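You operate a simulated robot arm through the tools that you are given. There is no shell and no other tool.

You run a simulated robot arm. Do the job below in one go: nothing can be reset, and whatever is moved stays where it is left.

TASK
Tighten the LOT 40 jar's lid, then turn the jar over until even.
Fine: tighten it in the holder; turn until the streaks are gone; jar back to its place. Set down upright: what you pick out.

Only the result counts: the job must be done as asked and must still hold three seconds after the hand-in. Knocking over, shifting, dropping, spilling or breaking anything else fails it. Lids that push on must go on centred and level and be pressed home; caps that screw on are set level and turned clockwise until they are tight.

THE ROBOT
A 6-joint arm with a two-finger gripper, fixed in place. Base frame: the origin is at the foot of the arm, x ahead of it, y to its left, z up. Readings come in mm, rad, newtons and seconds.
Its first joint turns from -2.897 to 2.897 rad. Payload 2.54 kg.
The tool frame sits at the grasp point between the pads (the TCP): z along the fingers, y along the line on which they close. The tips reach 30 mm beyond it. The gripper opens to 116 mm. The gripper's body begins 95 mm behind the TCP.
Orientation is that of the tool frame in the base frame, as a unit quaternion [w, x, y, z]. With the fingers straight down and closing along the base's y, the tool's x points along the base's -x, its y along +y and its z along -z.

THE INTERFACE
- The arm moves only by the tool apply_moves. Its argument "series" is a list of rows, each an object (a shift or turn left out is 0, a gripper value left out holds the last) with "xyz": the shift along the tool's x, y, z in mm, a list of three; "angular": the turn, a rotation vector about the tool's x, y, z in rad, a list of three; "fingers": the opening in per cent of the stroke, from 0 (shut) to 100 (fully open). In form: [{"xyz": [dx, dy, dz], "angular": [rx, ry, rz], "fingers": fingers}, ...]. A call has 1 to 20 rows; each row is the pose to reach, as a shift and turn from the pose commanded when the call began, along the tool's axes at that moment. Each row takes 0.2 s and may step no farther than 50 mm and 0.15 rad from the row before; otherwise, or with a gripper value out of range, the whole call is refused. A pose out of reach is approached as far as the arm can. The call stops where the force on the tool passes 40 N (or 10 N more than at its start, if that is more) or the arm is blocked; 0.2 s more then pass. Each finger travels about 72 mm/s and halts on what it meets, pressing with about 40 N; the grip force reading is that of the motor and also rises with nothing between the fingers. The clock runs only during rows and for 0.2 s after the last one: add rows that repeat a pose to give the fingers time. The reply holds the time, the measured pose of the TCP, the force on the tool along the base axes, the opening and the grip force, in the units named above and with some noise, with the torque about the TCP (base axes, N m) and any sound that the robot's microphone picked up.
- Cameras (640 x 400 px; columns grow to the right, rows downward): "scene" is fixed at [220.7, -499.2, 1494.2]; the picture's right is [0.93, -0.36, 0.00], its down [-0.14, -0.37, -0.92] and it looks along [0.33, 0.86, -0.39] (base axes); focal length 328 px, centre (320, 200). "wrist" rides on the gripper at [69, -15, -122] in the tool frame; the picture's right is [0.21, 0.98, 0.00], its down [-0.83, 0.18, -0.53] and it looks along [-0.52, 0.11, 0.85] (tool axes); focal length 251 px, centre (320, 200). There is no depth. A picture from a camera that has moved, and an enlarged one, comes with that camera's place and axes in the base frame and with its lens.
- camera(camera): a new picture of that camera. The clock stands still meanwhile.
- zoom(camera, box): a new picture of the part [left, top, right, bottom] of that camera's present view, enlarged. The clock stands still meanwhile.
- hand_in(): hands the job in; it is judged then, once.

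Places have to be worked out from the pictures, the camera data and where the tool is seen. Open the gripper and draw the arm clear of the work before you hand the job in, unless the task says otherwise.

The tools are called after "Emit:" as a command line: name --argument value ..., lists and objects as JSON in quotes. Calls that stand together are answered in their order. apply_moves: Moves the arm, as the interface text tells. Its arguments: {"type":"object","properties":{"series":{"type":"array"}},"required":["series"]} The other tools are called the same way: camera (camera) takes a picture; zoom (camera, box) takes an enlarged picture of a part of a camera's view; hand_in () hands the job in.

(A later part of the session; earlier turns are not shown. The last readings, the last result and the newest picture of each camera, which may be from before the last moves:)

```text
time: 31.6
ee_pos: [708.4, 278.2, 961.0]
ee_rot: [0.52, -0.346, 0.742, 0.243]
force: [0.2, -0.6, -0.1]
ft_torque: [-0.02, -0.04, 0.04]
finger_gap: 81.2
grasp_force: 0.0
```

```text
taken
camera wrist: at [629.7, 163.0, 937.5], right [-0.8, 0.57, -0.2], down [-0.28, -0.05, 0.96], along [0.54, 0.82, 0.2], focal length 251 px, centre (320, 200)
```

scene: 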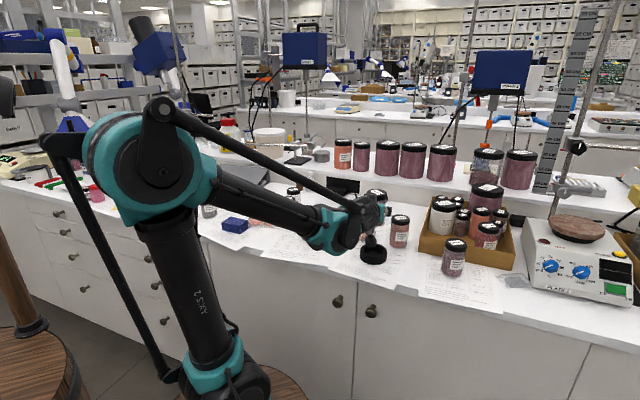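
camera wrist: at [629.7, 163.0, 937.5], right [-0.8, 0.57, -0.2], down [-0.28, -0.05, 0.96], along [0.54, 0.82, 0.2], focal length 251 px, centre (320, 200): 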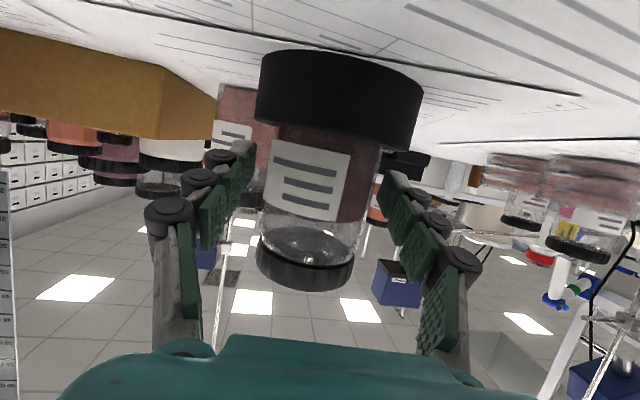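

The jar stands upright in the holder. I retreat along the tool axis, well clear of it.

Emit:
apply_moves --series '[{"xyz": [0, 0, -12]}, {"xyz": [0, 0, -30]}, {"xyz": [0, 0, -52]}, {"xyz": [0, 0, -78]}, {"xyz": [0, 0, -104]}, {"xyz": [0, 0, -130]}, {"xyz": [-20, 0, -150]}, {"xyz": [-50, 0, -165]}, {"xyz": [-85, 0, -180]}, {"xyz": [-120, 0, -192]}, {"xyz": [-150, 0, -200]}, {"xyz": [-150, 0, -200]}]'

Emit:
zoom --camera "scene" --box '[340, 190, 420, 280]'

```text
time: 34.2
ee_pos: [618.5, 173.0, 1169.1]
ee_rot: [0.52, -0.346, 0.742, 0.243]
force: [-0.5, -0.5, 0.8]
ft_torque: [0.01, -0.03, 0.0]
finger_gap: 81.7
grasp_force: 0.0
```

```text
4.44 times, centred on (380, 235) of scene
camera zoom: at [220.7, -499.2, 1494.2], right [0.93, -0.36, 0.0], down [-0.14, -0.37, -0.92], along [0.33, 0.86, -0.39], focal length 1456 px, centre (53, 44)
```

zoom: 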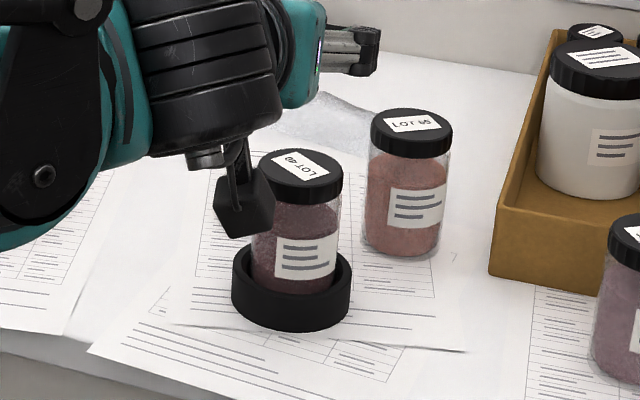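

The jar sits well in the holder. I pitch the tool back to straight down for the lid.

Emit:
apply_moves --series '[{"xyz": [0, 0, 0], "angular": [0, 0.15, 0]}, {"angular": [0, 0.3, 0]}, {"angular": [0, 0.45, 0]}, {"angular": [0, 0.6, 0]}, {"angular": [0, 0.75, 0]}, {"angular": [0, 0.9, 0]}, {"angular": [0, 1.05, 0]}, {"angular": [0, 1.15, 0]}, {"angular": [0, 1.222, 0]}, {"angular": [0, 1.222, 0]}]'

Emit:
camera --camera "wrist"

Emit:
zoom --camera "scene" --box '[355, 210, 405, 275]'

```text
time: 36.4
ee_pos: [620.6, 171.9, 1168.1]
ee_rot: [0.001, -0.422, 0.906, 0.0]
force: [0.4, 0.1, -1.1]
ft_torque: [-0.01, 0.02, 0.01]
finger_gap: 81.0
grasp_force: 0.1
```

```text
taken
camera wrist: at [586.6, 109.7, 1291.3], right [-0.89, 0.46, 0.0], down [0.39, 0.75, 0.53], along [0.25, 0.47, -0.85], focal length 251 px, centre (320, 200)
```

wrist: 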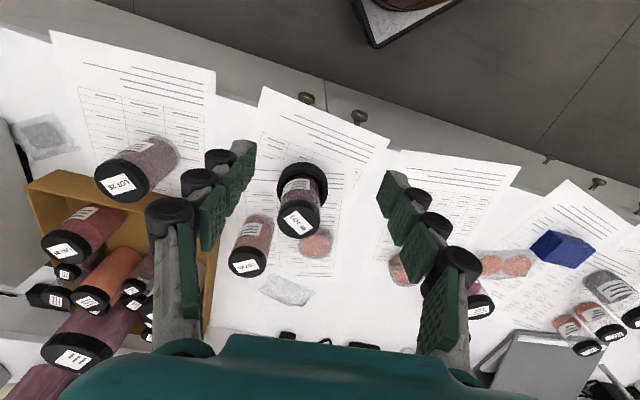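

```text
6.15 times, centred on (380, 242) of scene
camera zoom: at [220.7, -499.2, 1494.2], right [0.93, -0.36, 0.0], down [-0.14, -0.37, -0.92], along [0.33, 0.86, -0.39], focal length 2015 px, centre (-49, -62)
```

zoom: 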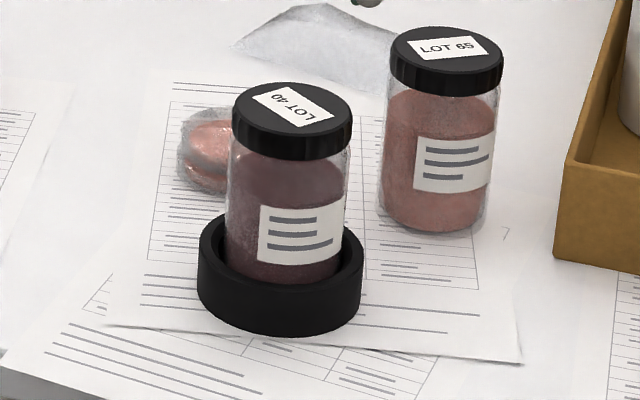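

From the wrist view, the lid is at about (709, 281). I move the tool over it, staying above, to check centring.

Emit:
apply_moves --series '[{"xyz": [-15, 0, 5]}, {"xyz": [-35, 0, 15]}, {"xyz": [-60, 0, 30]}, {"xyz": [-85, 0, 45]}, {"xyz": [-108, 0, 60]}, {"xyz": [-125, 1, 75]}, {"xyz": [-135, 1, 84]}, {"xyz": [-140, 1, 88]}, {"xyz": [-140, 1, 88]}]'

Emit:
camera --camera "wrist"

Emit:
zoom --camera "wrist" --box '[250, 100, 390, 230]'

Emit:
zoom --camera "scene" --box '[350, 180, 410, 275]'

```text
time: 38.4
ee_pos: [708.5, 281.7, 1081.3]
ee_rot: [0.0, -0.422, 0.906, 0.0]
force: [-0.7, -0.6, -0.5]
ft_torque: [0.0, -0.02, -0.01]
finger_gap: 81.4
grasp_force: 0.1
```

```text
taken
camera wrist: at [674.1, 219.1, 1202.4], right [-0.89, 0.46, 0.0], down [0.39, 0.75, 0.53], along [0.25, 0.47, -0.85], focal length 251 px, centre (320, 200)
```

wrist: 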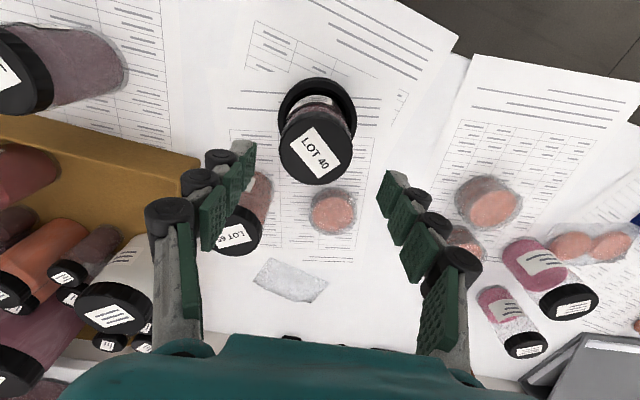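

```text
3.08 times, centred on (320, 165) of wrist
camera zoom: at [674.1, 219.1, 1202.4], right [-0.89, 0.46, 0.0], down [0.39, 0.75, 0.53], along [0.25, 0.47, -0.85], focal length 774 px, centre (320, 308)
```

zoom: 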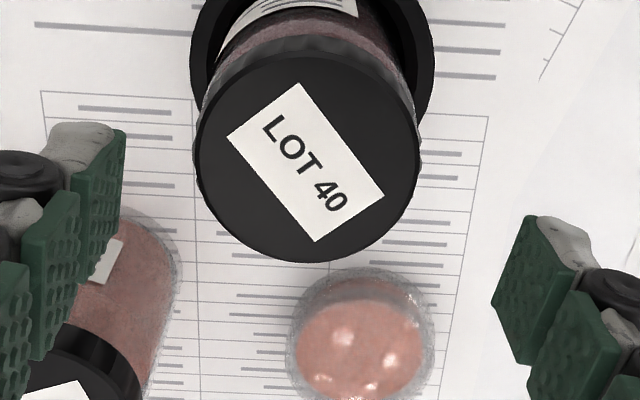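

```text
4.21 times, centred on (380, 228) of scene
camera zoom: at [220.7, -499.2, 1494.2], right [0.93, -0.36, 0.0], down [-0.14, -0.37, -0.92], along [0.33, 0.86, -0.39], focal length 1379 px, centre (67, 84)
```

zoom: 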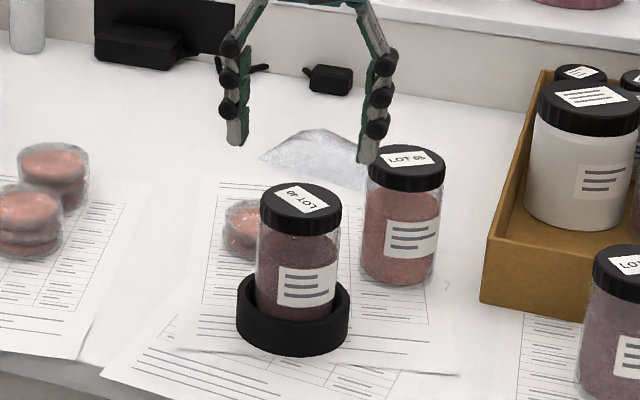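

The lid is centred within about 3 mm of the tool axis. I nudge (−2.5, −2.2) and descend so the fingertips cover only the lid (TCP z≈1029).

Emit:
apply_moves --series '[{"xyz": [-1.5, -1.2, 5]}, {"xyz": [-2.5, -2.2, 15]}, {"xyz": [-2.5, -2.2, 28]}, {"xyz": [-2.5, -2.2, 38]}, {"xyz": [-2.5, -2.2, 46]}, {"xyz": [-2.5, -2.2, 52]}, {"xyz": [-2.5, -2.2, 52]}]'

Emit:
camera --camera "wrist"

Emit:
zoom --camera "scene" --box '[350, 190, 410, 275]'

```text
time: 40.0
ee_pos: [712.0, 282.1, 1029.6]
ee_rot: [0.0, -0.422, 0.906, 0.0]
force: [0.0, 1.1, 0.0]
ft_torque: [0.02, 0.01, 0.0]
finger_gap: 81.2
grasp_force: 0.0
```

```text
taken
camera wrist: at [678.7, 218.5, 1151.6], right [-0.89, 0.46, 0.0], down [0.39, 0.75, 0.53], along [0.25, 0.47, -0.85], focal length 251 px, centre (320, 200)
```

wrist: 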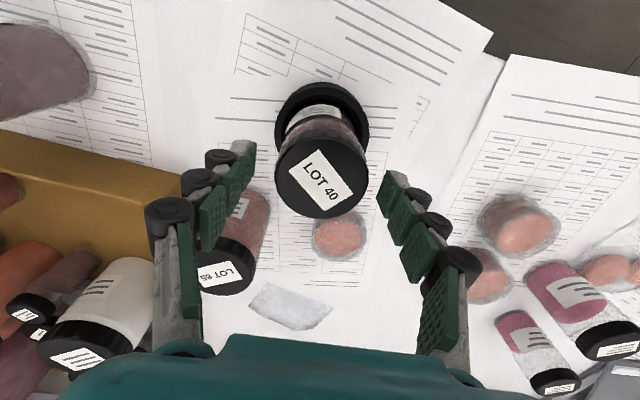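

```text
4.71 times, centred on (380, 232) of scene
camera zoom: at [220.7, -499.2, 1494.2], right [0.93, -0.36, 0.0], down [-0.14, -0.37, -0.92], along [0.33, 0.86, -0.39], focal length 1541 px, centre (38, 47)
```

zoom: 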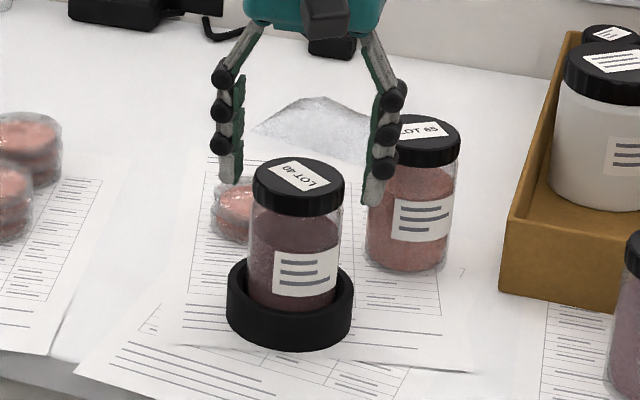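

The lid is centred on the tool axis to under 1 mm. I close on the lid.

Emit:
apply_moves --series '[{"fingers": 60}, {"fingers": 54}, {"fingers": 40}, {"fingers": 40}, {"fingers": 40}]'

Emit:
camera --camera "wrist"

```text
time: 41.2
ee_pos: [712.3, 280.0, 1029.5]
ee_rot: [0.0, -0.422, 0.906, 0.0]
force: [-2.0, 2.5, 7.0]
ft_torque: [0.17, 0.09, -0.03]
finger_gap: 56.9
grasp_force: 39.8
```

```text
taken
camera wrist: at [678.4, 218.7, 1151.9], right [-0.89, 0.46, 0.0], down [0.39, 0.75, 0.53], along [0.25, 0.47, -0.85], focal length 251 px, centre (320, 200)
```

wrist: 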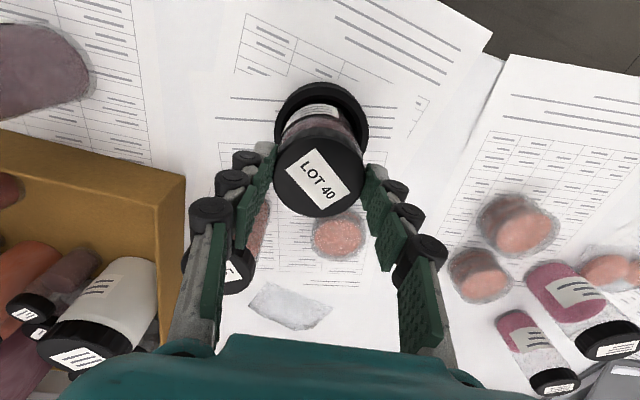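

The lid is held at 56.9 mm. I start turning clockwise (positive about the tool z) by 0.6 rad and watch the torque.

Emit:
apply_moves --series '[{"angular": [0, 0, 0.1]}, {"angular": [0, 0, 0.2]}, {"angular": [0, 0, 0.3]}, {"angular": [0, 0, 0.4]}, {"angular": [0, 0, 0.5]}, {"angular": [0, 0, 0.6]}]'

Emit:
camera --camera "wrist"

Emit:
zoom --camera "scene" --box '[350, 190, 410, 275]'

```text
time: 42.6
ee_pos: [712.0, 282.7, 1030.4]
ee_rot: [0.0, -0.134, 0.991, 0.001]
force: [-3.2, 6.2, -1.4]
ft_torque: [0.65, 0.38, 0.06]
finger_gap: 56.6
grasp_force: 40.4
```

```text
taken
camera wrist: at [647.8, 249.4, 1152.3], right [-0.47, 0.88, 0.0], down [0.75, 0.4, 0.53], along [0.47, 0.25, -0.85], focal length 251 px, centre (320, 200)
```

wrist: 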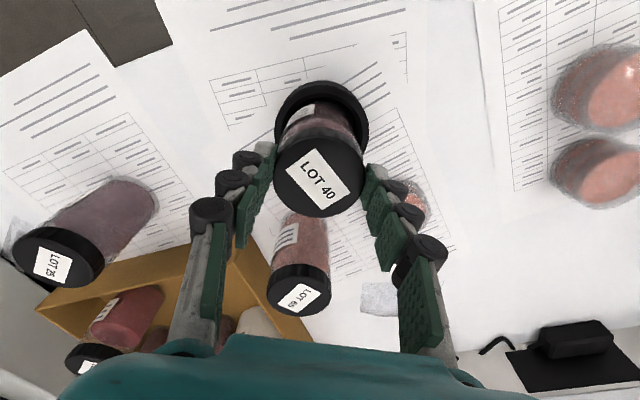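

```text
4.71 times, centred on (380, 232) of scene
camera zoom: at [220.7, -499.2, 1494.2], right [0.93, -0.36, 0.0], down [-0.14, -0.37, -0.92], along [0.33, 0.86, -0.39], focal length 1541 px, centre (38, 47)
```

zoom: 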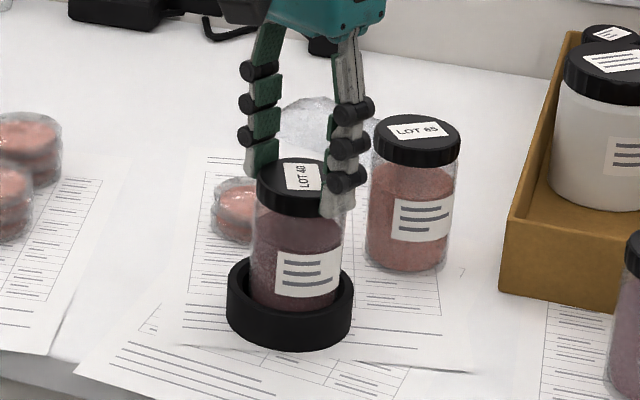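

The lid turned with the fingers while the body label stayed put, so it is threading freely. I continue clockwise.

Emit:
apply_moves --series '[{"angular": [0, 0, 0.1]}, {"angular": [0, 0, 0.2]}, {"angular": [0, 0, 0.3]}, {"angular": [0, 0, 0.4]}, {"angular": [0, 0, 0.5]}, {"angular": [0, 0, 0.6]}]'

Emit:
apply_moves --series '[{"angular": [0, 0, 0.1]}, {"angular": [0, 0, 0.2]}, {"angular": [0, 0, 0.3]}, {"angular": [0, 0, 0.4]}, {"angular": [0, 0, 0.5]}]'

Emit:
camera --camera "wrist"

Emit:
zoom --camera "scene" --box '[350, 190, 410, 275]'

```text
time: 44.0
ee_pos: [710.6, 282.0, 1030.2]
ee_rot: [0.001, 0.163, 0.987, 0.001]
force: [-7.4, 14.9, 1.3]
ft_torque: [1.37, 0.61, 0.05]
finger_gap: 56.5
grasp_force: 40.1
```

```text
time: 45.2
ee_pos: [711.9, 281.8, 1030.2]
ee_rot: [0.0, 0.403, 0.915, 0.0]
force: [-3.9, 16.0, 4.8]
ft_torque: [1.32, 0.28, 0.01]
finger_gap: 56.7
grasp_force: 40.0
```

```text
taken
camera wrist: at [653.2, 322.6, 1152.1], right [0.58, 0.82, 0.0], down [0.69, -0.49, 0.53], along [0.44, -0.31, -0.85], focal length 251 px, centre (320, 200)
```

wrist: 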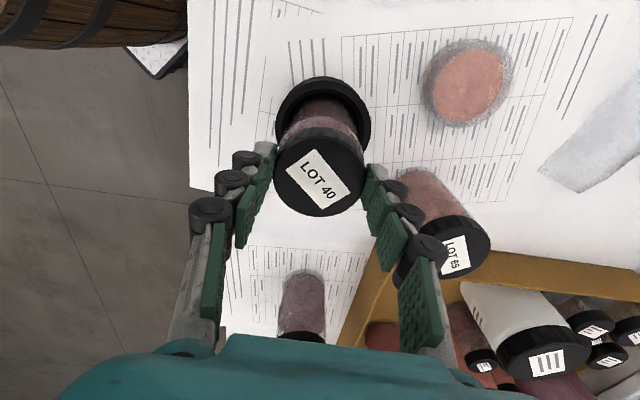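

```text
4.71 times, centred on (380, 232) of scene
camera zoom: at [220.7, -499.2, 1494.2], right [0.93, -0.36, 0.0], down [-0.14, -0.37, -0.92], along [0.33, 0.86, -0.39], focal length 1541 px, centre (38, 47)
```

zoom: 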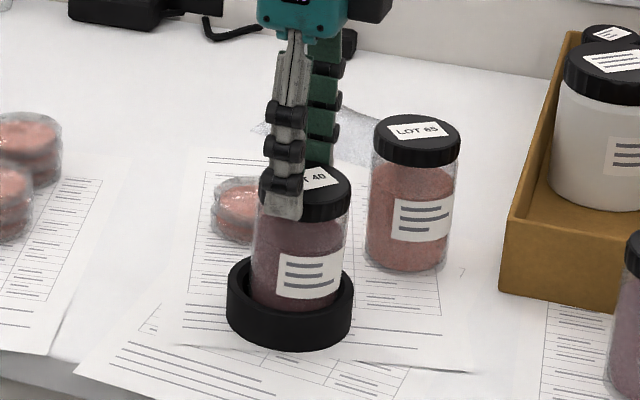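

Turned 1.7 rad so far with almost no torque, but a side load of 16 N has built up from slight eccentricity. I shift the tool about 1 mm along the force to relieve it before turning on.

Emit:
apply_moves --series '[{"xyz": [0.5, 0.2, 0]}, {"xyz": [0.9, 0.4, 0]}, {"xyz": [0.9, 0.4, 0]}]'

```text
time: 46.0
ee_pos: [711.8, 281.6, 1030.8]
ee_rot: [-0.001, 0.403, 0.915, 0.0]
force: [-2.2, 3.0, 3.3]
ft_torque: [0.15, 0.14, -0.01]
finger_gap: 57.0
grasp_force: 40.2
```

Relieved to about 4 N. I continue turning clockwise.

Emit:
apply_moves --series '[{"angular": [0, 0, 0.1]}, {"angular": [0, 0, 0.2]}, {"angular": [0, 0, 0.3]}, {"angular": [0, 0, 0.4]}, {"angular": [0, 0, 0.5]}]'

Emit:
apply_moves --series '[{"angular": [0, 0, 0.1]}, {"angular": [0, 0, 0.2]}, {"angular": [0, 0, 0.3]}, {"angular": [0, 0, 0.4]}, {"angular": [0, 0, 0.5]}]'

Emit:
zoom --camera "scene" --box '[350, 190, 410, 275]'

```text
time: 47.2
ee_pos: [711.1, 282.7, 1030.1]
ee_rot: [-0.001, 0.616, 0.788, 0.001]
force: [3.8, 4.0, 4.2]
ft_torque: [0.17, -0.37, 0.39]
finger_gap: 56.5
grasp_force: 40.2
```

```text
time: 48.4
ee_pos: [713.0, 281.1, 1030.1]
ee_rot: [0.0, 0.792, 0.61, 0.0]
force: [1.9, 6.7, 7.5]
ft_torque: [0.41, -0.1, 0.5]
finger_gap: 57.5
grasp_force: 40.6
```

```text
4.71 times, centred on (380, 232) of scene
camera zoom: at [220.7, -499.2, 1494.2], right [0.93, -0.36, 0.0], down [-0.14, -0.37, -0.92], along [0.33, 0.86, -0.39], focal length 1541 px, centre (38, 47)
```

zoom: 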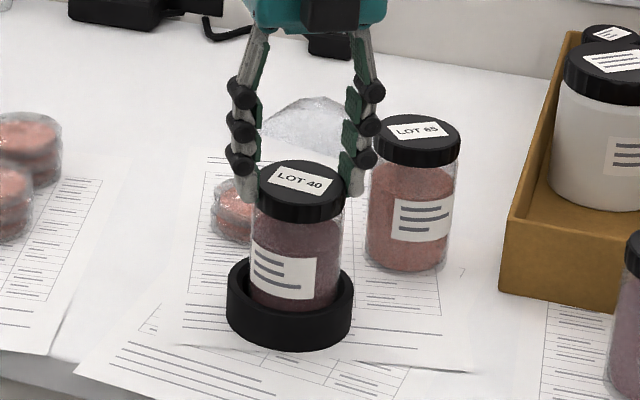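

Torque rose to 0.5 N·m and the body now turns with the lid in the holder, so the thread is starting to bind. I press down lightly to raise the holder's friction and turn a bit more to read the torque.

Emit:
apply_moves --series '[{"xyz": [0, 0, 0.5]}, {"xyz": [0, 0, 1.0]}, {"xyz": [0, 0, 1.0]}]'

Emit:
apply_moves --series '[{"angular": [0, 0, 0.1]}, {"angular": [0, 0, 0.2]}, {"angular": [0, 0, 0.27]}]'

Emit:
zoom --camera "scene" --box '[350, 190, 410, 275]'

```text
time: 49.3
ee_pos: [711.6, 280.7, 1029.5]
ee_rot: [-0.001, 0.792, 0.611, 0.001]
force: [-1.1, 3.0, 13.7]
ft_torque: [-0.09, 0.28, 0.06]
finger_gap: 57.2
grasp_force: 40.1
stopped in row 3: the force on the tool passed its limit at 41 N (the readings are from after the stop); the commanded pose is now the measured one
```

```text
time: 50.1
ee_pos: [710.8, 282.1, 1028.5]
ee_rot: [0.0, 0.867, 0.498, 0.001]
force: [-0.2, 7.7, 13.2]
ft_torque: [0.45, 0.21, 0.59]
finger_gap: 57.4
grasp_force: 40.4
```

```text
4.71 times, centred on (380, 232) of scene
camera zoom: at [220.7, -499.2, 1494.2], right [0.93, -0.36, 0.0], down [-0.14, -0.37, -0.92], along [0.33, 0.86, -0.39], focal length 1541 px, centre (38, 47)
```

zoom: 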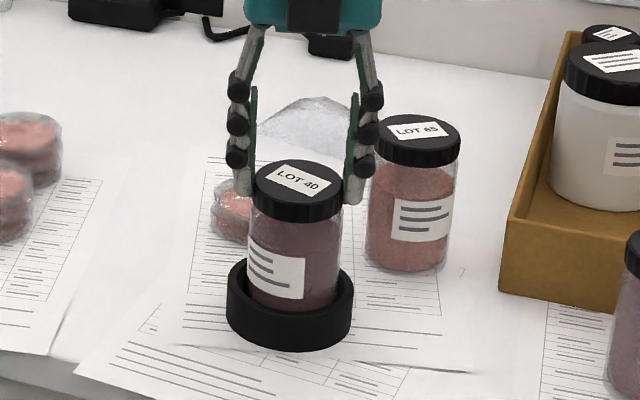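

The body and lid now rotate together at about 0.6 N·m, so the lid has reached its seat, limited by holder friction. The wrist is near its joint limit, so I release, turn back and re-grip to tighten again with more downward load.

Emit:
apply_moves --series '[{"fingers": 50}, {"fingers": 54}, {"fingers": 60}, {"fingers": 68}, {"fingers": 70}, {"fingers": 70}]'

Emit:
apply_moves --series '[{"angular": [0, 0, -0.15]}, {"angular": [0, 0, -0.3]}, {"angular": [0, 0, -0.45]}, {"angular": [0, 0, -0.6]}, {"angular": [0, 0, -0.75]}, {"angular": [0, 0, -0.9]}, {"angular": [0, 0, -1.05]}, {"angular": [0, 0, -1.2]}, {"angular": [0, 0, -1.35]}, {"angular": [0, 0, -1.5]}, {"angular": [0, 0, -1.65]}, {"angular": [0, 0, -1.8]}, {"angular": [0, 0, -1.8]}]'

Emit:
zoom --camera "wrist" --box '[250, 110, 390, 240]'

Emit:
zoom --camera "scene" --box '[350, 190, 410, 275]'

```text
time: 51.5
ee_pos: [711.4, 282.1, 1028.3]
ee_rot: [0.0, 0.867, 0.499, 0.001]
force: [-0.5, -0.5, 0.0]
ft_torque: [0.02, 0.01, 0.01]
finger_gap: 81.2
grasp_force: 0.1
```

```text
time: 54.3
ee_pos: [711.5, 281.1, 1029.3]
ee_rot: [0.001, 0.148, 0.989, 0.001]
force: [-0.4, -0.1, 0.9]
ft_torque: [-0.03, -0.01, 0.02]
finger_gap: 81.3
grasp_force: 0.1
```

```text
3.08 times, centred on (320, 175) of wrist
camera zoom: at [640.2, 287.1, 1151.1], right [0.08, 1.0, 0.0], down [0.84, -0.07, 0.53], along [0.53, -0.04, -0.85], focal length 774 px, centre (320, 277)
```

zoom: 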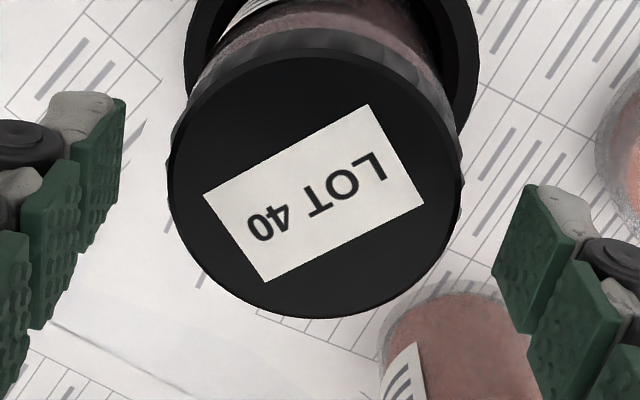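

```text
4.71 times, centred on (380, 232) of scene
camera zoom: at [220.7, -499.2, 1494.2], right [0.93, -0.36, 0.0], down [-0.14, -0.37, -0.92], along [0.33, 0.86, -0.39], focal length 1541 px, centre (38, 47)
```

zoom: 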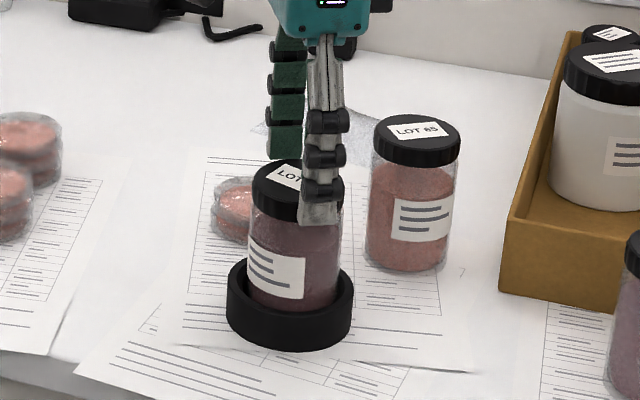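

The lid is about 3 mm off along tool +x. I recentre, close again, and press down slightly.

Emit:
apply_moves --series '[{"xyz": [1.5, 0, 0]}, {"xyz": [3, 0, 1]}, {"xyz": [3, 0, 1], "fingers": 54}, {"xyz": [3, 0, 1], "fingers": 40}, {"xyz": [3, 0, 1], "fingers": 40}, {"xyz": [3, 0, 1], "fingers": 40}]'

Emit:
zoom --camera "wrist" --box '[250, 110, 390, 240]'

```text
time: 55.7
ee_pos: [709.0, 282.1, 1028.8]
ee_rot: [0.001, 0.149, 0.989, 0.001]
force: [0.1, -1.4, 5.4]
ft_torque: [-0.21, 0.08, 0.02]
finger_gap: 57.3
grasp_force: 40.2
```

```text
3.08 times, centred on (320, 175) of wrist
camera zoom: at [637.3, 287.9, 1150.5], right [0.08, 1.0, 0.0], down [0.84, -0.07, 0.53], along [0.53, -0.04, -0.85], focal length 774 px, centre (320, 277)
```

zoom: 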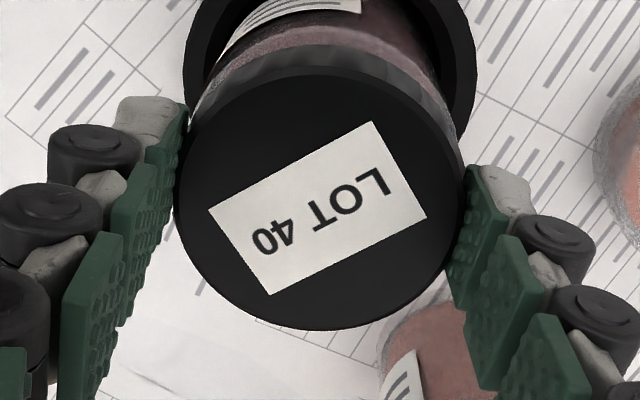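

Well centred at 57.3 mm. I press down in a small step and then turn.

Emit:
apply_moves --series '[{"xyz": [0, 0, 0.3]}, {"xyz": [0, 0, 0.6]}, {"xyz": [0, 0, 0.6]}]'

Emit:
apply_moves --series '[{"angular": [0, 0, 0.06]}, {"angular": [0, 0, 0.12]}, {"angular": [0, 0, 0.18]}]'

Emit:
zoom --camera "scene" --box '[350, 190, 410, 275]'

```text
time: 56.5
ee_pos: [708.3, 282.4, 1029.2]
ee_rot: [0.001, 0.149, 0.989, 0.001]
force: [6.5, 1.0, 27.2]
ft_torque: [-0.25, -0.24, 0.05]
finger_gap: 57.2
grasp_force: 39.5
```

```text
time: 57.3
ee_pos: [707.7, 282.6, 1027.4]
ee_rot: [0.0, 0.238, 0.971, 0.001]
force: [-2.7, 5.7, 7.2]
ft_torque: [0.4, 0.25, 0.56]
finger_gap: 57.4
grasp_force: 39.9
```

```text
4.71 times, centred on (380, 232) of scene
camera zoom: at [220.7, -499.2, 1494.2], right [0.93, -0.36, 0.0], down [-0.14, -0.37, -0.92], along [0.33, 0.86, -0.39], focal length 1541 px, centre (38, 47)
```

zoom: 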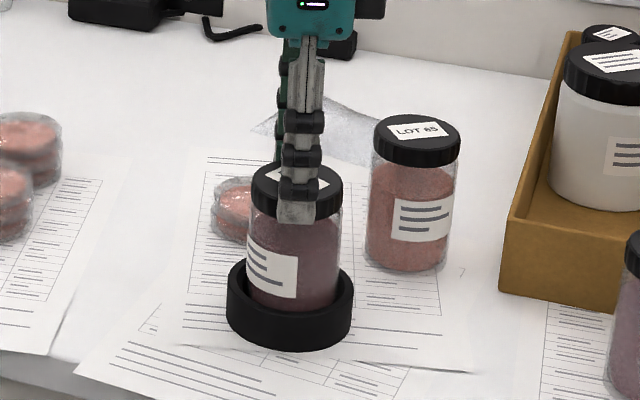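

Torque is again about 0.56 N·m. I check whether the lid slipped in the fingers or moved with them.

Emit:
zoom --camera "wrist" --box '[250, 110, 390, 240]'

Emit:
apply_moves --series '[{"angular": [0, 0, 0.1]}, {"angular": [0, 0, 0.2]}, {"angular": [0, 0, 0.3]}]'

Emit:
zoom --camera "wrist" --box '[250, 110, 390, 240]'

Emit:
zoom --camera "scene" --box '[350, 190, 410, 275]'

```text
3.08 times, centred on (320, 175) of wrist
camera zoom: at [639.0, 301.3, 1149.8], right [0.26, 0.97, 0.0], down [0.82, -0.22, 0.53], along [0.52, -0.14, -0.85], focal length 774 px, centre (320, 277)
```

zoom: 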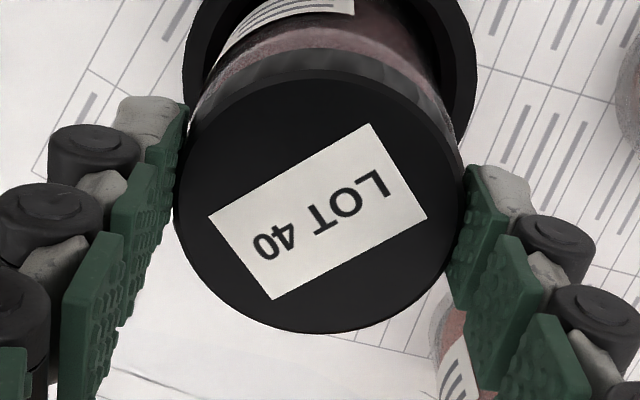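

```text
time: 58.1
ee_pos: [708.1, 283.4, 1027.3]
ee_rot: [0.0, 0.379, 0.925, 0.0]
force: [5.2, 11.5, 13.9]
ft_torque: [1.01, -0.32, 0.84]
finger_gap: 57.2
grasp_force: 40.5
```

```text
3.08 times, centred on (320, 175) of wrist
camera zoom: at [647.3, 320.9, 1149.5], right [0.53, 0.85, 0.0], down [0.71, -0.45, 0.53], along [0.45, -0.28, -0.85], focal length 774 px, centre (320, 277)
```

zoom: 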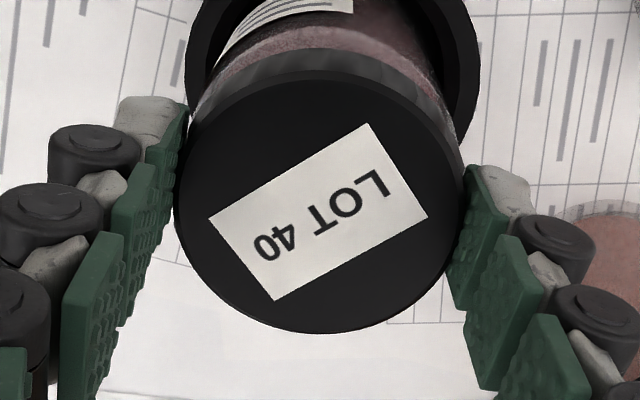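

```text
4.71 times, centred on (380, 232) of scene
camera zoom: at [220.7, -499.2, 1494.2], right [0.93, -0.36, 0.0], down [-0.14, -0.37, -0.92], along [0.33, 0.86, -0.39], focal length 1541 px, centre (38, 47)
```

zoom: 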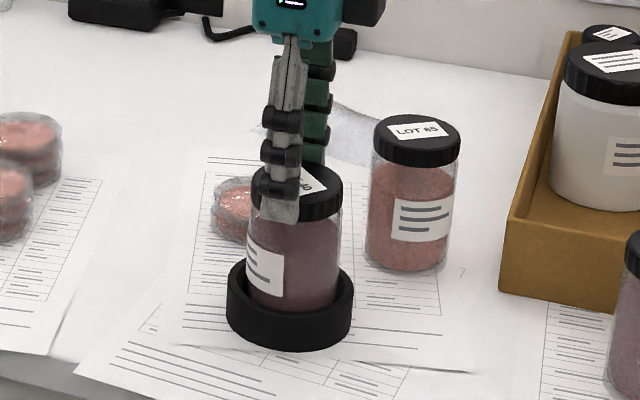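

Lid and body now turn as one with 0.84 N·m carried, so the lid no longer advances. One more squeeze with extra down-force to make sure it's tight.

Emit:
apply_moves --series '[{"xyz": [0, 0, 0.3]}, {"xyz": [0, 0, 0.5], "angular": [0, 0, 0.03]}, {"xyz": [0, 0, 0.6], "angular": [0, 0, 0.08]}, {"xyz": [0, 0, 0.7], "angular": [0, 0, 0.14]}, {"xyz": [0, 0, 0.8], "angular": [0, 0, 0.2]}]'

Emit:
zoom --camera "wrist" --box '[250, 110, 390, 240]'

```text
time: 59.2
ee_pos: [708.7, 283.4, 1025.5]
ee_rot: [0.001, 0.454, 0.891, 0.003]
force: [-0.6, 4.5, 8.7]
ft_torque: [0.23, 0.04, 0.34]
finger_gap: 57.4
grasp_force: 40.3
stopped in row 5: the force on the tool passed its limit at 42 N (the readings are from after the stop); the commanded pose is now the measured one
```

```text
3.08 times, centred on (320, 175) of wrist
camera zoom: at [655.0, 330.3, 1148.5], right [0.67, 0.75, 0.0], down [0.63, -0.56, 0.53], along [0.4, -0.35, -0.85], focal length 774 px, centre (320, 277)
```

zoom: 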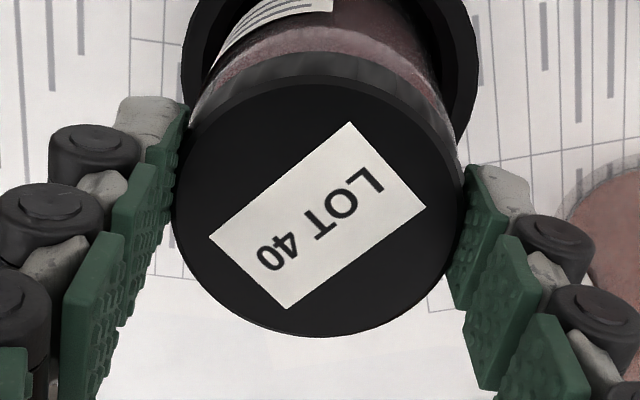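

The fingers slipped a few degrees on the lid under the higher load. I turn a little more at this lighter load to read the torque again.

Emit:
apply_moves --series '[{"xyz": [0, 0, 0.2], "angular": [0, 0, 0.06]}, {"xyz": [0, 0, 0.3], "angular": [0, 0, 0.12]}, {"xyz": [0, 0, 0.4], "angular": [0, 0, 0.18]}]'

Emit:
zoom --camera "wrist" --box '[250, 110, 390, 240]'

Emit:
zoom --camera "scene" --box '[350, 190, 410, 275]'

```text
time: 60.0
ee_pos: [708.0, 282.1, 1025.7]
ee_rot: [0.0, 0.534, 0.845, 0.003]
force: [15.1, 12.3, 23.6]
ft_torque: [0.96, -1.25, 0.81]
finger_gap: 56.8
grasp_force: 39.9
```

```text
3.08 times, centred on (320, 175) of wrist
camera zoom: at [664.5, 338.7, 1148.3], right [0.79, 0.61, 0.01], down [0.52, -0.67, 0.53], along [0.33, -0.42, -0.85], focal length 774 px, centre (320, 277)
```

zoom: 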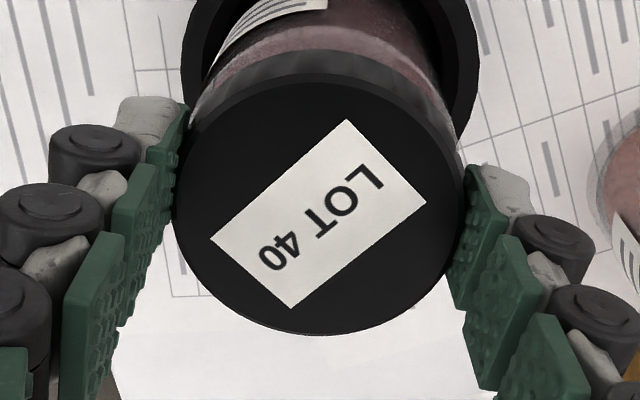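

```text
4.71 times, centred on (380, 232) of scene
camera zoom: at [220.7, -499.2, 1494.2], right [0.93, -0.36, 0.0], down [-0.14, -0.37, -0.92], along [0.33, 0.86, -0.39], focal length 1541 px, centre (38, 47)
```

zoom: 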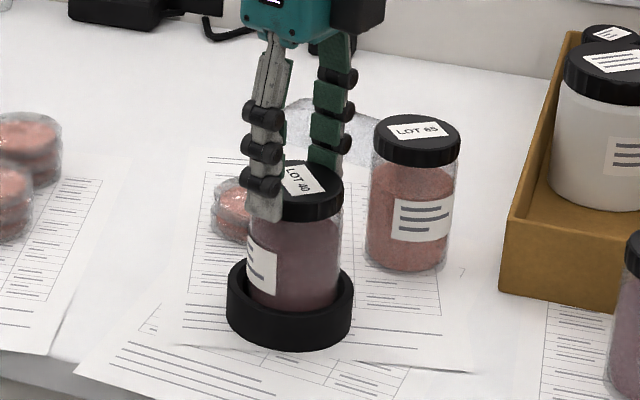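

Session-wide the lid label and body label kept the same relative angle while 0.8 N·m was carried, so the lid is tight. I release gently and rise.

Emit:
apply_moves --series '[{"fingers": 50}, {"fingers": 53}, {"fingers": 57}, {"fingers": 64}, {"fingers": 70}, {"fingers": 70}, {"xyz": [0, 0, -15], "fingers": 70}, {"xyz": [0, 0, -40]}, {"xyz": [0, 0, -75]}, {"xyz": [0, 0, -110]}, {"xyz": [0, 0, -110]}]'

Emit:
zoom --camera "scene" --box '[350, 190, 410, 275]'

Emit:
zoom --camera "scene" --box '[355, 205, 395, 275]'

```text
time: 62.4
ee_pos: [709.3, 283.7, 1133.5]
ee_rot: [0.0, 0.533, 0.846, 0.002]
force: [0.0, 0.1, -0.3]
ft_torque: [0.01, 0.02, -0.02]
finger_gap: 81.1
grasp_force: 0.1
```

```text
4.71 times, centred on (380, 232) of scene
camera zoom: at [220.7, -499.2, 1494.2], right [0.93, -0.36, 0.0], down [-0.14, -0.37, -0.92], along [0.33, 0.86, -0.39], focal length 1541 px, centre (38, 47)
```

zoom: 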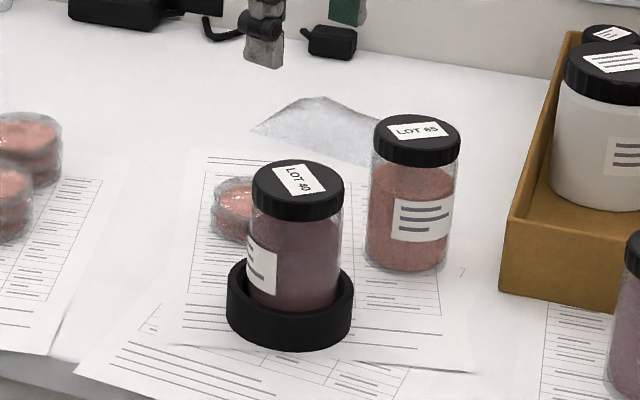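

```text
5.71 times, centred on (375, 240) of scene
camera zoom: at [220.7, -499.2, 1494.2], right [0.93, -0.36, 0.0], down [-0.14, -0.37, -0.92], along [0.33, 0.86, -0.39], focal length 1871 px, centre (6, -29)
```

zoom: 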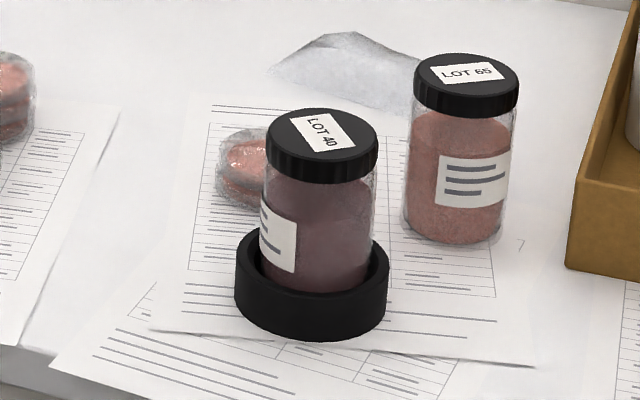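

The jar stands upright with its lid on level, and nothing else moved. I back off and turn the wrist to yaw 230° for the side grip.

Emit:
apply_moves --series '[{"xyz": [0, 0, -20], "angular": [0, 0, -0.15]}, {"xyz": [-3, -6, -36], "angular": [0, 0, -0.3]}, {"xyz": [-8, -17, -36], "angular": [0, 0, -0.45]}, {"xyz": [-14, -29, -36], "angular": [0, 0, -0.6]}, {"xyz": [-20, -41, -36], "angular": [0, 0, -0.75]}, {"xyz": [-26, -53, -36], "angular": [0, 0, -0.9]}, {"xyz": [-32, -65, -36], "angular": [0, 0, -1.05]}, {"xyz": [-38, -78, -36], "angular": [0, 0, -1.2]}, {"xyz": [-44, -91, -36], "angular": [0, 0, -1.35]}, {"xyz": [-50, -103, -36], "angular": [0, 0, -1.5]}, {"xyz": [-55, -114, -36], "angular": [0, 0, -1.65]}, {"xyz": [-59, -122, -36], "angular": [0, 0, -1.8]}, {"xyz": [-62, -128, -36], "angular": [0, 0, -1.95]}, {"xyz": [-62, -128, -36], "angular": [0, 0, -2.0]}, {"xyz": [-62, -128, -36], "angular": [0, 0, -2.0]}]'

```text
time: 65.6
ee_pos: [619.1, 171.8, 1171.5]
ee_rot: [0.001, -0.425, 0.905, 0.0]
force: [0.1, -0.2, -0.7]
ft_torque: [0.02, 0.0, 0.03]
finger_gap: 81.1
grasp_force: 0.0
```

Yaw is 230°. I take a look to locate the lid, then pitch to the side-grip attitude.

Emit:
zoom --camera "wrist" --box '[260, 140, 350, 250]'

Emit:
apply_moves --series '[{"angular": [0, -0.15, 0]}, {"angular": [0, -0.3, 0]}, {"angular": [0, -0.45, 0]}, {"angular": [0, -0.6, 0]}, {"angular": [0, -0.75, 0]}, {"angular": [0, -0.9, 0]}, {"angular": [0, -1.05, 0]}, {"angular": [0, -1.15, 0]}, {"angular": [0, -1.222, 0]}, {"angular": [0, -1.222, 0]}]'

```text
3.64 times, centred on (305, 195) of wrist
camera zoom: at [586.6, 108.8, 1293.0], right [-0.89, 0.46, 0.0], down [0.39, 0.75, 0.54], along [0.25, 0.48, -0.84], focal length 914 px, centre (374, 218)
```

zoom: 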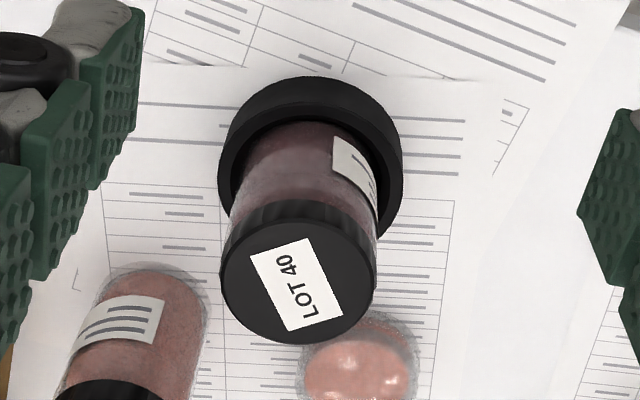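

```text
time: 67.8
ee_pos: [619.9, 170.6, 1171.0]
ee_rot: [0.522, -0.346, 0.741, 0.244]
force: [-0.4, 0.5, -0.8]
ft_torque: [0.02, -0.02, 0.04]
finger_gap: 81.1
grasp_force: 0.1
```

The lid is at about (708, 277), laterally aligned with the tool. I descend to the pre-grasp point, 140 mm short of the jar.

Emit:
apply_moves --series '[{"xyz": [20, 0, 8]}, {"xyz": [50, 0.3, 20]}, {"xyz": [85, 0.5, 35]}, {"xyz": [115, 0.6, 47]}, {"xyz": [138, 0.6, 57]}, {"xyz": [150.6, 0.6, 61.9]}, {"xyz": [150.6, 0.6, 61.9]}]'

Emit:
camera --camera "wrist"

```text
time: 69.4
ee_pos: [624.8, 178.4, 1007.1]
ee_rot: [0.521, -0.347, 0.741, 0.244]
force: [-0.4, -0.4, -0.4]
ft_torque: [0.02, 0.01, -0.02]
finger_gap: 81.2
grasp_force: 0.1
```

```text
taken
camera wrist: at [547.7, 62.7, 983.2], right [-0.8, 0.57, -0.2], down [-0.28, -0.05, 0.96], along [0.54, 0.82, 0.2], focal length 251 px, centre (320, 200)
```

wrist: 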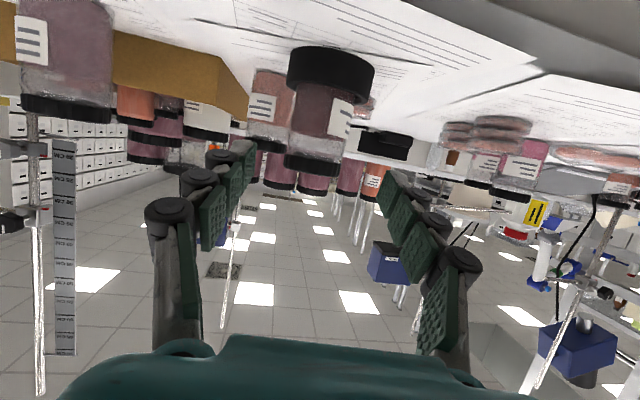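

The jar is laterally aligned within 1 px. I advance along the tool axis to the grip point.

Emit:
apply_moves --series '[{"xyz": [0, 0, 15]}, {"xyz": [0, 0, 35]}, {"xyz": [0, 0, 55]}, {"xyz": [0, 0, 75]}, {"xyz": [0, 0, 95]}, {"xyz": [0, 0, 112]}, {"xyz": [0, 0, 126]}, {"xyz": [0, 0, 138]}, {"xyz": [0, 0, 138]}]'

Emit:
camera --camera "wrist"

```text
time: 71.4
ee_pos: [708.8, 275.4, 960.6]
ee_rot: [0.521, -0.346, 0.741, 0.244]
force: [0.3, -0.4, -0.4]
ft_torque: [0.02, -0.02, -0.01]
finger_gap: 81.1
grasp_force: 0.0
```

```text
taken
camera wrist: at [631.0, 160.1, 937.9], right [-0.8, 0.57, -0.2], down [-0.28, -0.06, 0.96], along [0.54, 0.82, 0.2], focal length 251 px, centre (320, 200)
```

wrist: 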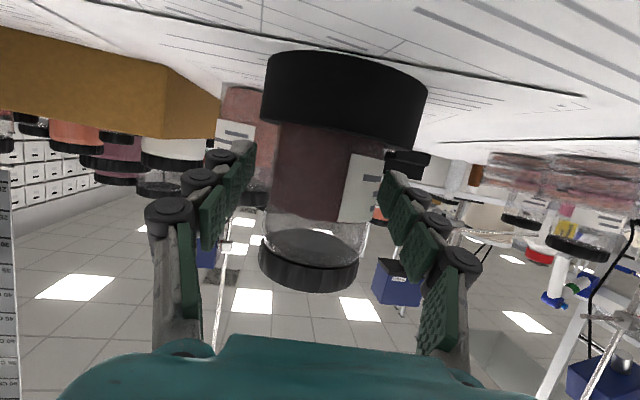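

The jar is about 1.5 mm off to the right in the view. I shift that much in tool y and close.

Emit:
apply_moves --series '[{"xyz": [0, 1.5, 0]}, {"xyz": [0, 1.5, 0], "fingers": 58}, {"xyz": [0, 1.5, 0], "fingers": 52}, {"xyz": [0, 1.5, 0], "fingers": 40}, {"xyz": [0, 1.5, 0], "fingers": 40}, {"xyz": [0, 1.5, 0], "fingers": 40}]'

```text
time: 72.8
ee_pos: [707.1, 275.4, 963.3]
ee_rot: [0.52, -0.348, 0.741, 0.245]
force: [-1.6, -0.9, 1.7]
ft_torque: [-0.13, 0.11, 0.0]
finger_gap: 58.9
grasp_force: 40.1
```

A firm grip at 58.9 mm. I lift the jar straight out of the holder.

Emit:
apply_moves --series '[{"xyz": [-2.8, 0, -1.0]}, {"xyz": [-6.6, 0, -2.4]}, {"xyz": [-13.2, 0, -4.8]}, {"xyz": [-22.6, 0, -8.2]}, {"xyz": [-33.9, 0, -12.3]}, {"xyz": [-51.8, 0, -18.7]}, {"xyz": [-75.3, 0, -27.2]}, {"xyz": [-103.6, 0, -37.5]}, {"xyz": [-131.8, 0, -47.7]}, {"xyz": [-155, 0, -56]}, {"xyz": [-169.5, 0, -61.3]}, {"xyz": [-169.5, 0, -61.3]}]'

Emit:
camera --camera "wrist"

Emit:
zoom --camera "scene" --box '[340, 150, 420, 280]'

```text
time: 75.4
ee_pos: [704.5, 279.5, 1142.6]
ee_rot: [0.521, -0.347, 0.741, 0.244]
force: [-0.6, -0.2, -2.3]
ft_torque: [0.02, -0.01, 0.02]
finger_gap: 59.0
grasp_force: 40.3
```

```text
taken
camera wrist: at [627.3, 164.5, 1119.0], right [-0.8, 0.57, -0.2], down [-0.28, -0.06, 0.96], along [0.54, 0.82, 0.2], focal length 251 px, centre (320, 200)
```

wrist: 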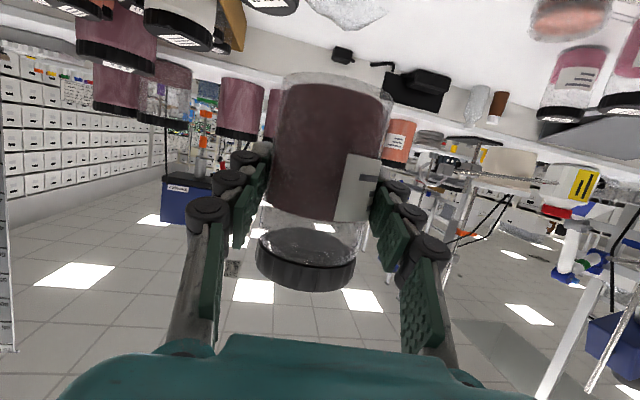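

```text
3.08 times, centred on (380, 215) of scene
camera zoom: at [220.7, -499.2, 1494.2], right [0.93, -0.36, 0.0], down [-0.14, -0.37, -0.92], along [0.33, 0.86, -0.39], focal length 1008 px, centre (135, 154)
```

zoom: 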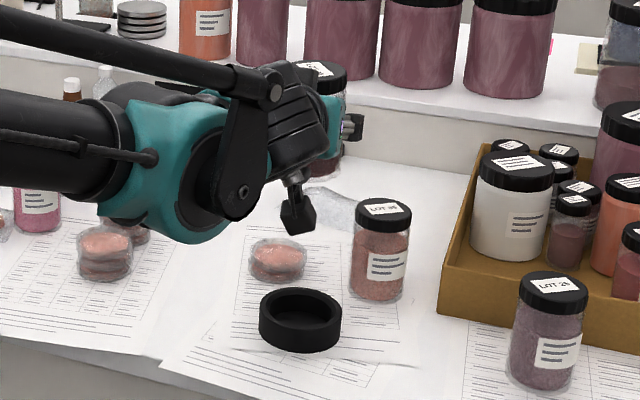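

The jar is out and the holder is unmoved. I zoom on the contents to see the streaks before turning over.

Emit:
zoom --camera "wrist" --box '[250, 60, 400, 240]'

```text
2.22 times, centred on (325, 150) of wrist
camera zoom: at [627.3, 164.5, 1119.0], right [-0.8, 0.57, -0.2], down [-0.28, -0.06, 0.96], along [0.54, 0.82, 0.2], focal length 559 px, centre (309, 311)
```

zoom: 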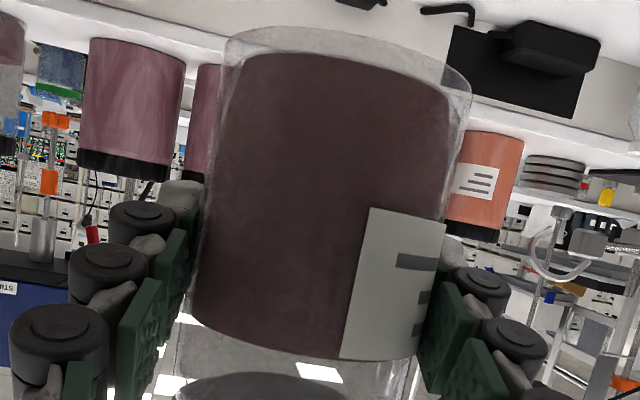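

The contents look dark and unmixed toward the bottom. I pitch the tool up 40° while raising, so that a roll about the tool axis gives a full inversion.

Emit:
apply_moves --series '[{"xyz": [-12, 0, -4.4], "angular": [0, -0.1, 0]}, {"xyz": [-26, 0, -9.5], "angular": [0, -0.22, 0]}, {"xyz": [-40, 0, -14.5], "angular": [0, -0.36, 0]}, {"xyz": [-52, 0, -18.8], "angular": [0, -0.5, 0]}, {"xyz": [-56.5, 0, -20.4], "angular": [0, -0.62, 0]}, {"xyz": [-56.5, 0, -20.4], "angular": [0, -0.7, 0]}, {"xyz": [-56.5, 0, -20.4], "angular": [0, -0.7, 0]}]'

Emit:
camera --camera "scene"

```text
time: 77.0
ee_pos: [705.4, 279.3, 1200.9]
ee_rot: [0.744, -0.242, 0.518, 0.348]
force: [0.0, 0.1, -2.1]
ft_torque: [-0.03, 0.03, 0.01]
finger_gap: 58.9
grasp_force: 40.0
```

```text
taken
```

scene: 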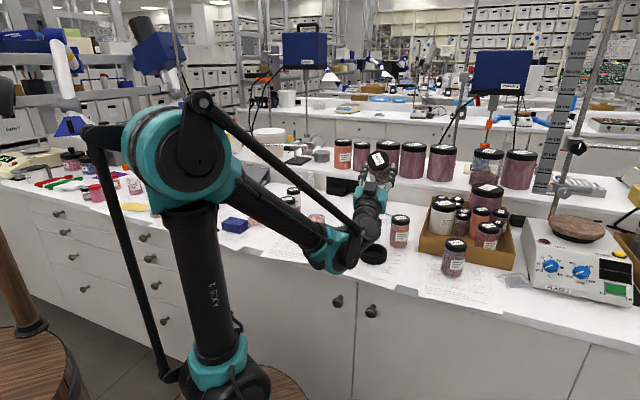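

Pose reached with clearance. Now I roll about the tool axis by 2.8 rad to turn the jar over.

Emit:
apply_moves --series '[{"angular": [0, 0, 0.15]}, {"angular": [0, 0, 0.3]}, {"angular": [0, 0, 0.45]}, {"angular": [0, 0, 0.6]}, {"angular": [0, 0, 0.75]}, {"angular": [0, 0, 0.9]}, {"angular": [0, 0, 1.05]}, {"angular": [0, 0, 1.2]}, {"angular": [0, 0, 1.35]}, {"angular": [0, 0, 1.5]}, {"angular": [0, 0, 1.65]}, {"angular": [0, 0, 1.8]}, {"angular": [0, 0, 1.95]}, {"angular": [0, 0, 2.1]}, {"angular": [0, 0, 2.25]}, {"angular": [0, 0, 2.4]}, {"angular": [0, 0, 2.55]}, {"angular": [0, 0, 2.7]}, {"angular": [0, 0, 2.8]}, {"angular": [0, 0, 2.8]}]'

Emit:
camera --camera "wrist"

Emit:
zoom --camera "scene" --box '[320, 130, 440, 280]'

```text
time: 81.2
ee_pos: [705.4, 277.7, 1202.3]
ee_rot: [-0.217, 0.469, 0.326, 0.792]
force: [1.0, 0.6, -1.5]
ft_torque: [-0.03, 0.0, 0.0]
finger_gap: 59.2
grasp_force: 40.3
```

```text
taken
camera wrist: at [589.2, 198.2, 1216.5], right [0.53, -0.69, 0.49], down [0.18, -0.48, -0.86], along [0.83, 0.55, -0.13], focal length 251 px, centre (320, 200)
```

wrist: 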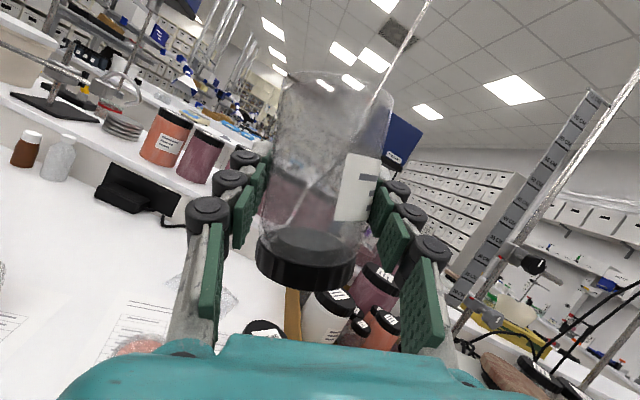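

```text
2.67 times, centred on (380, 205) of scene
camera zoom: at [220.7, -499.2, 1494.2], right [0.93, -0.36, 0.0], down [-0.14, -0.37, -0.92], along [0.33, 0.86, -0.39], focal length 873 px, centre (160, 187)
```

zoom: 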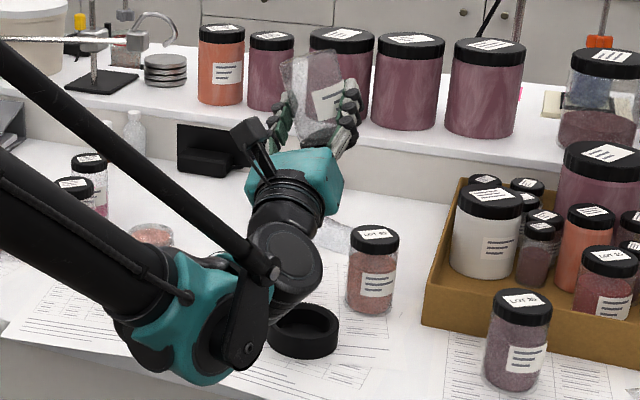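

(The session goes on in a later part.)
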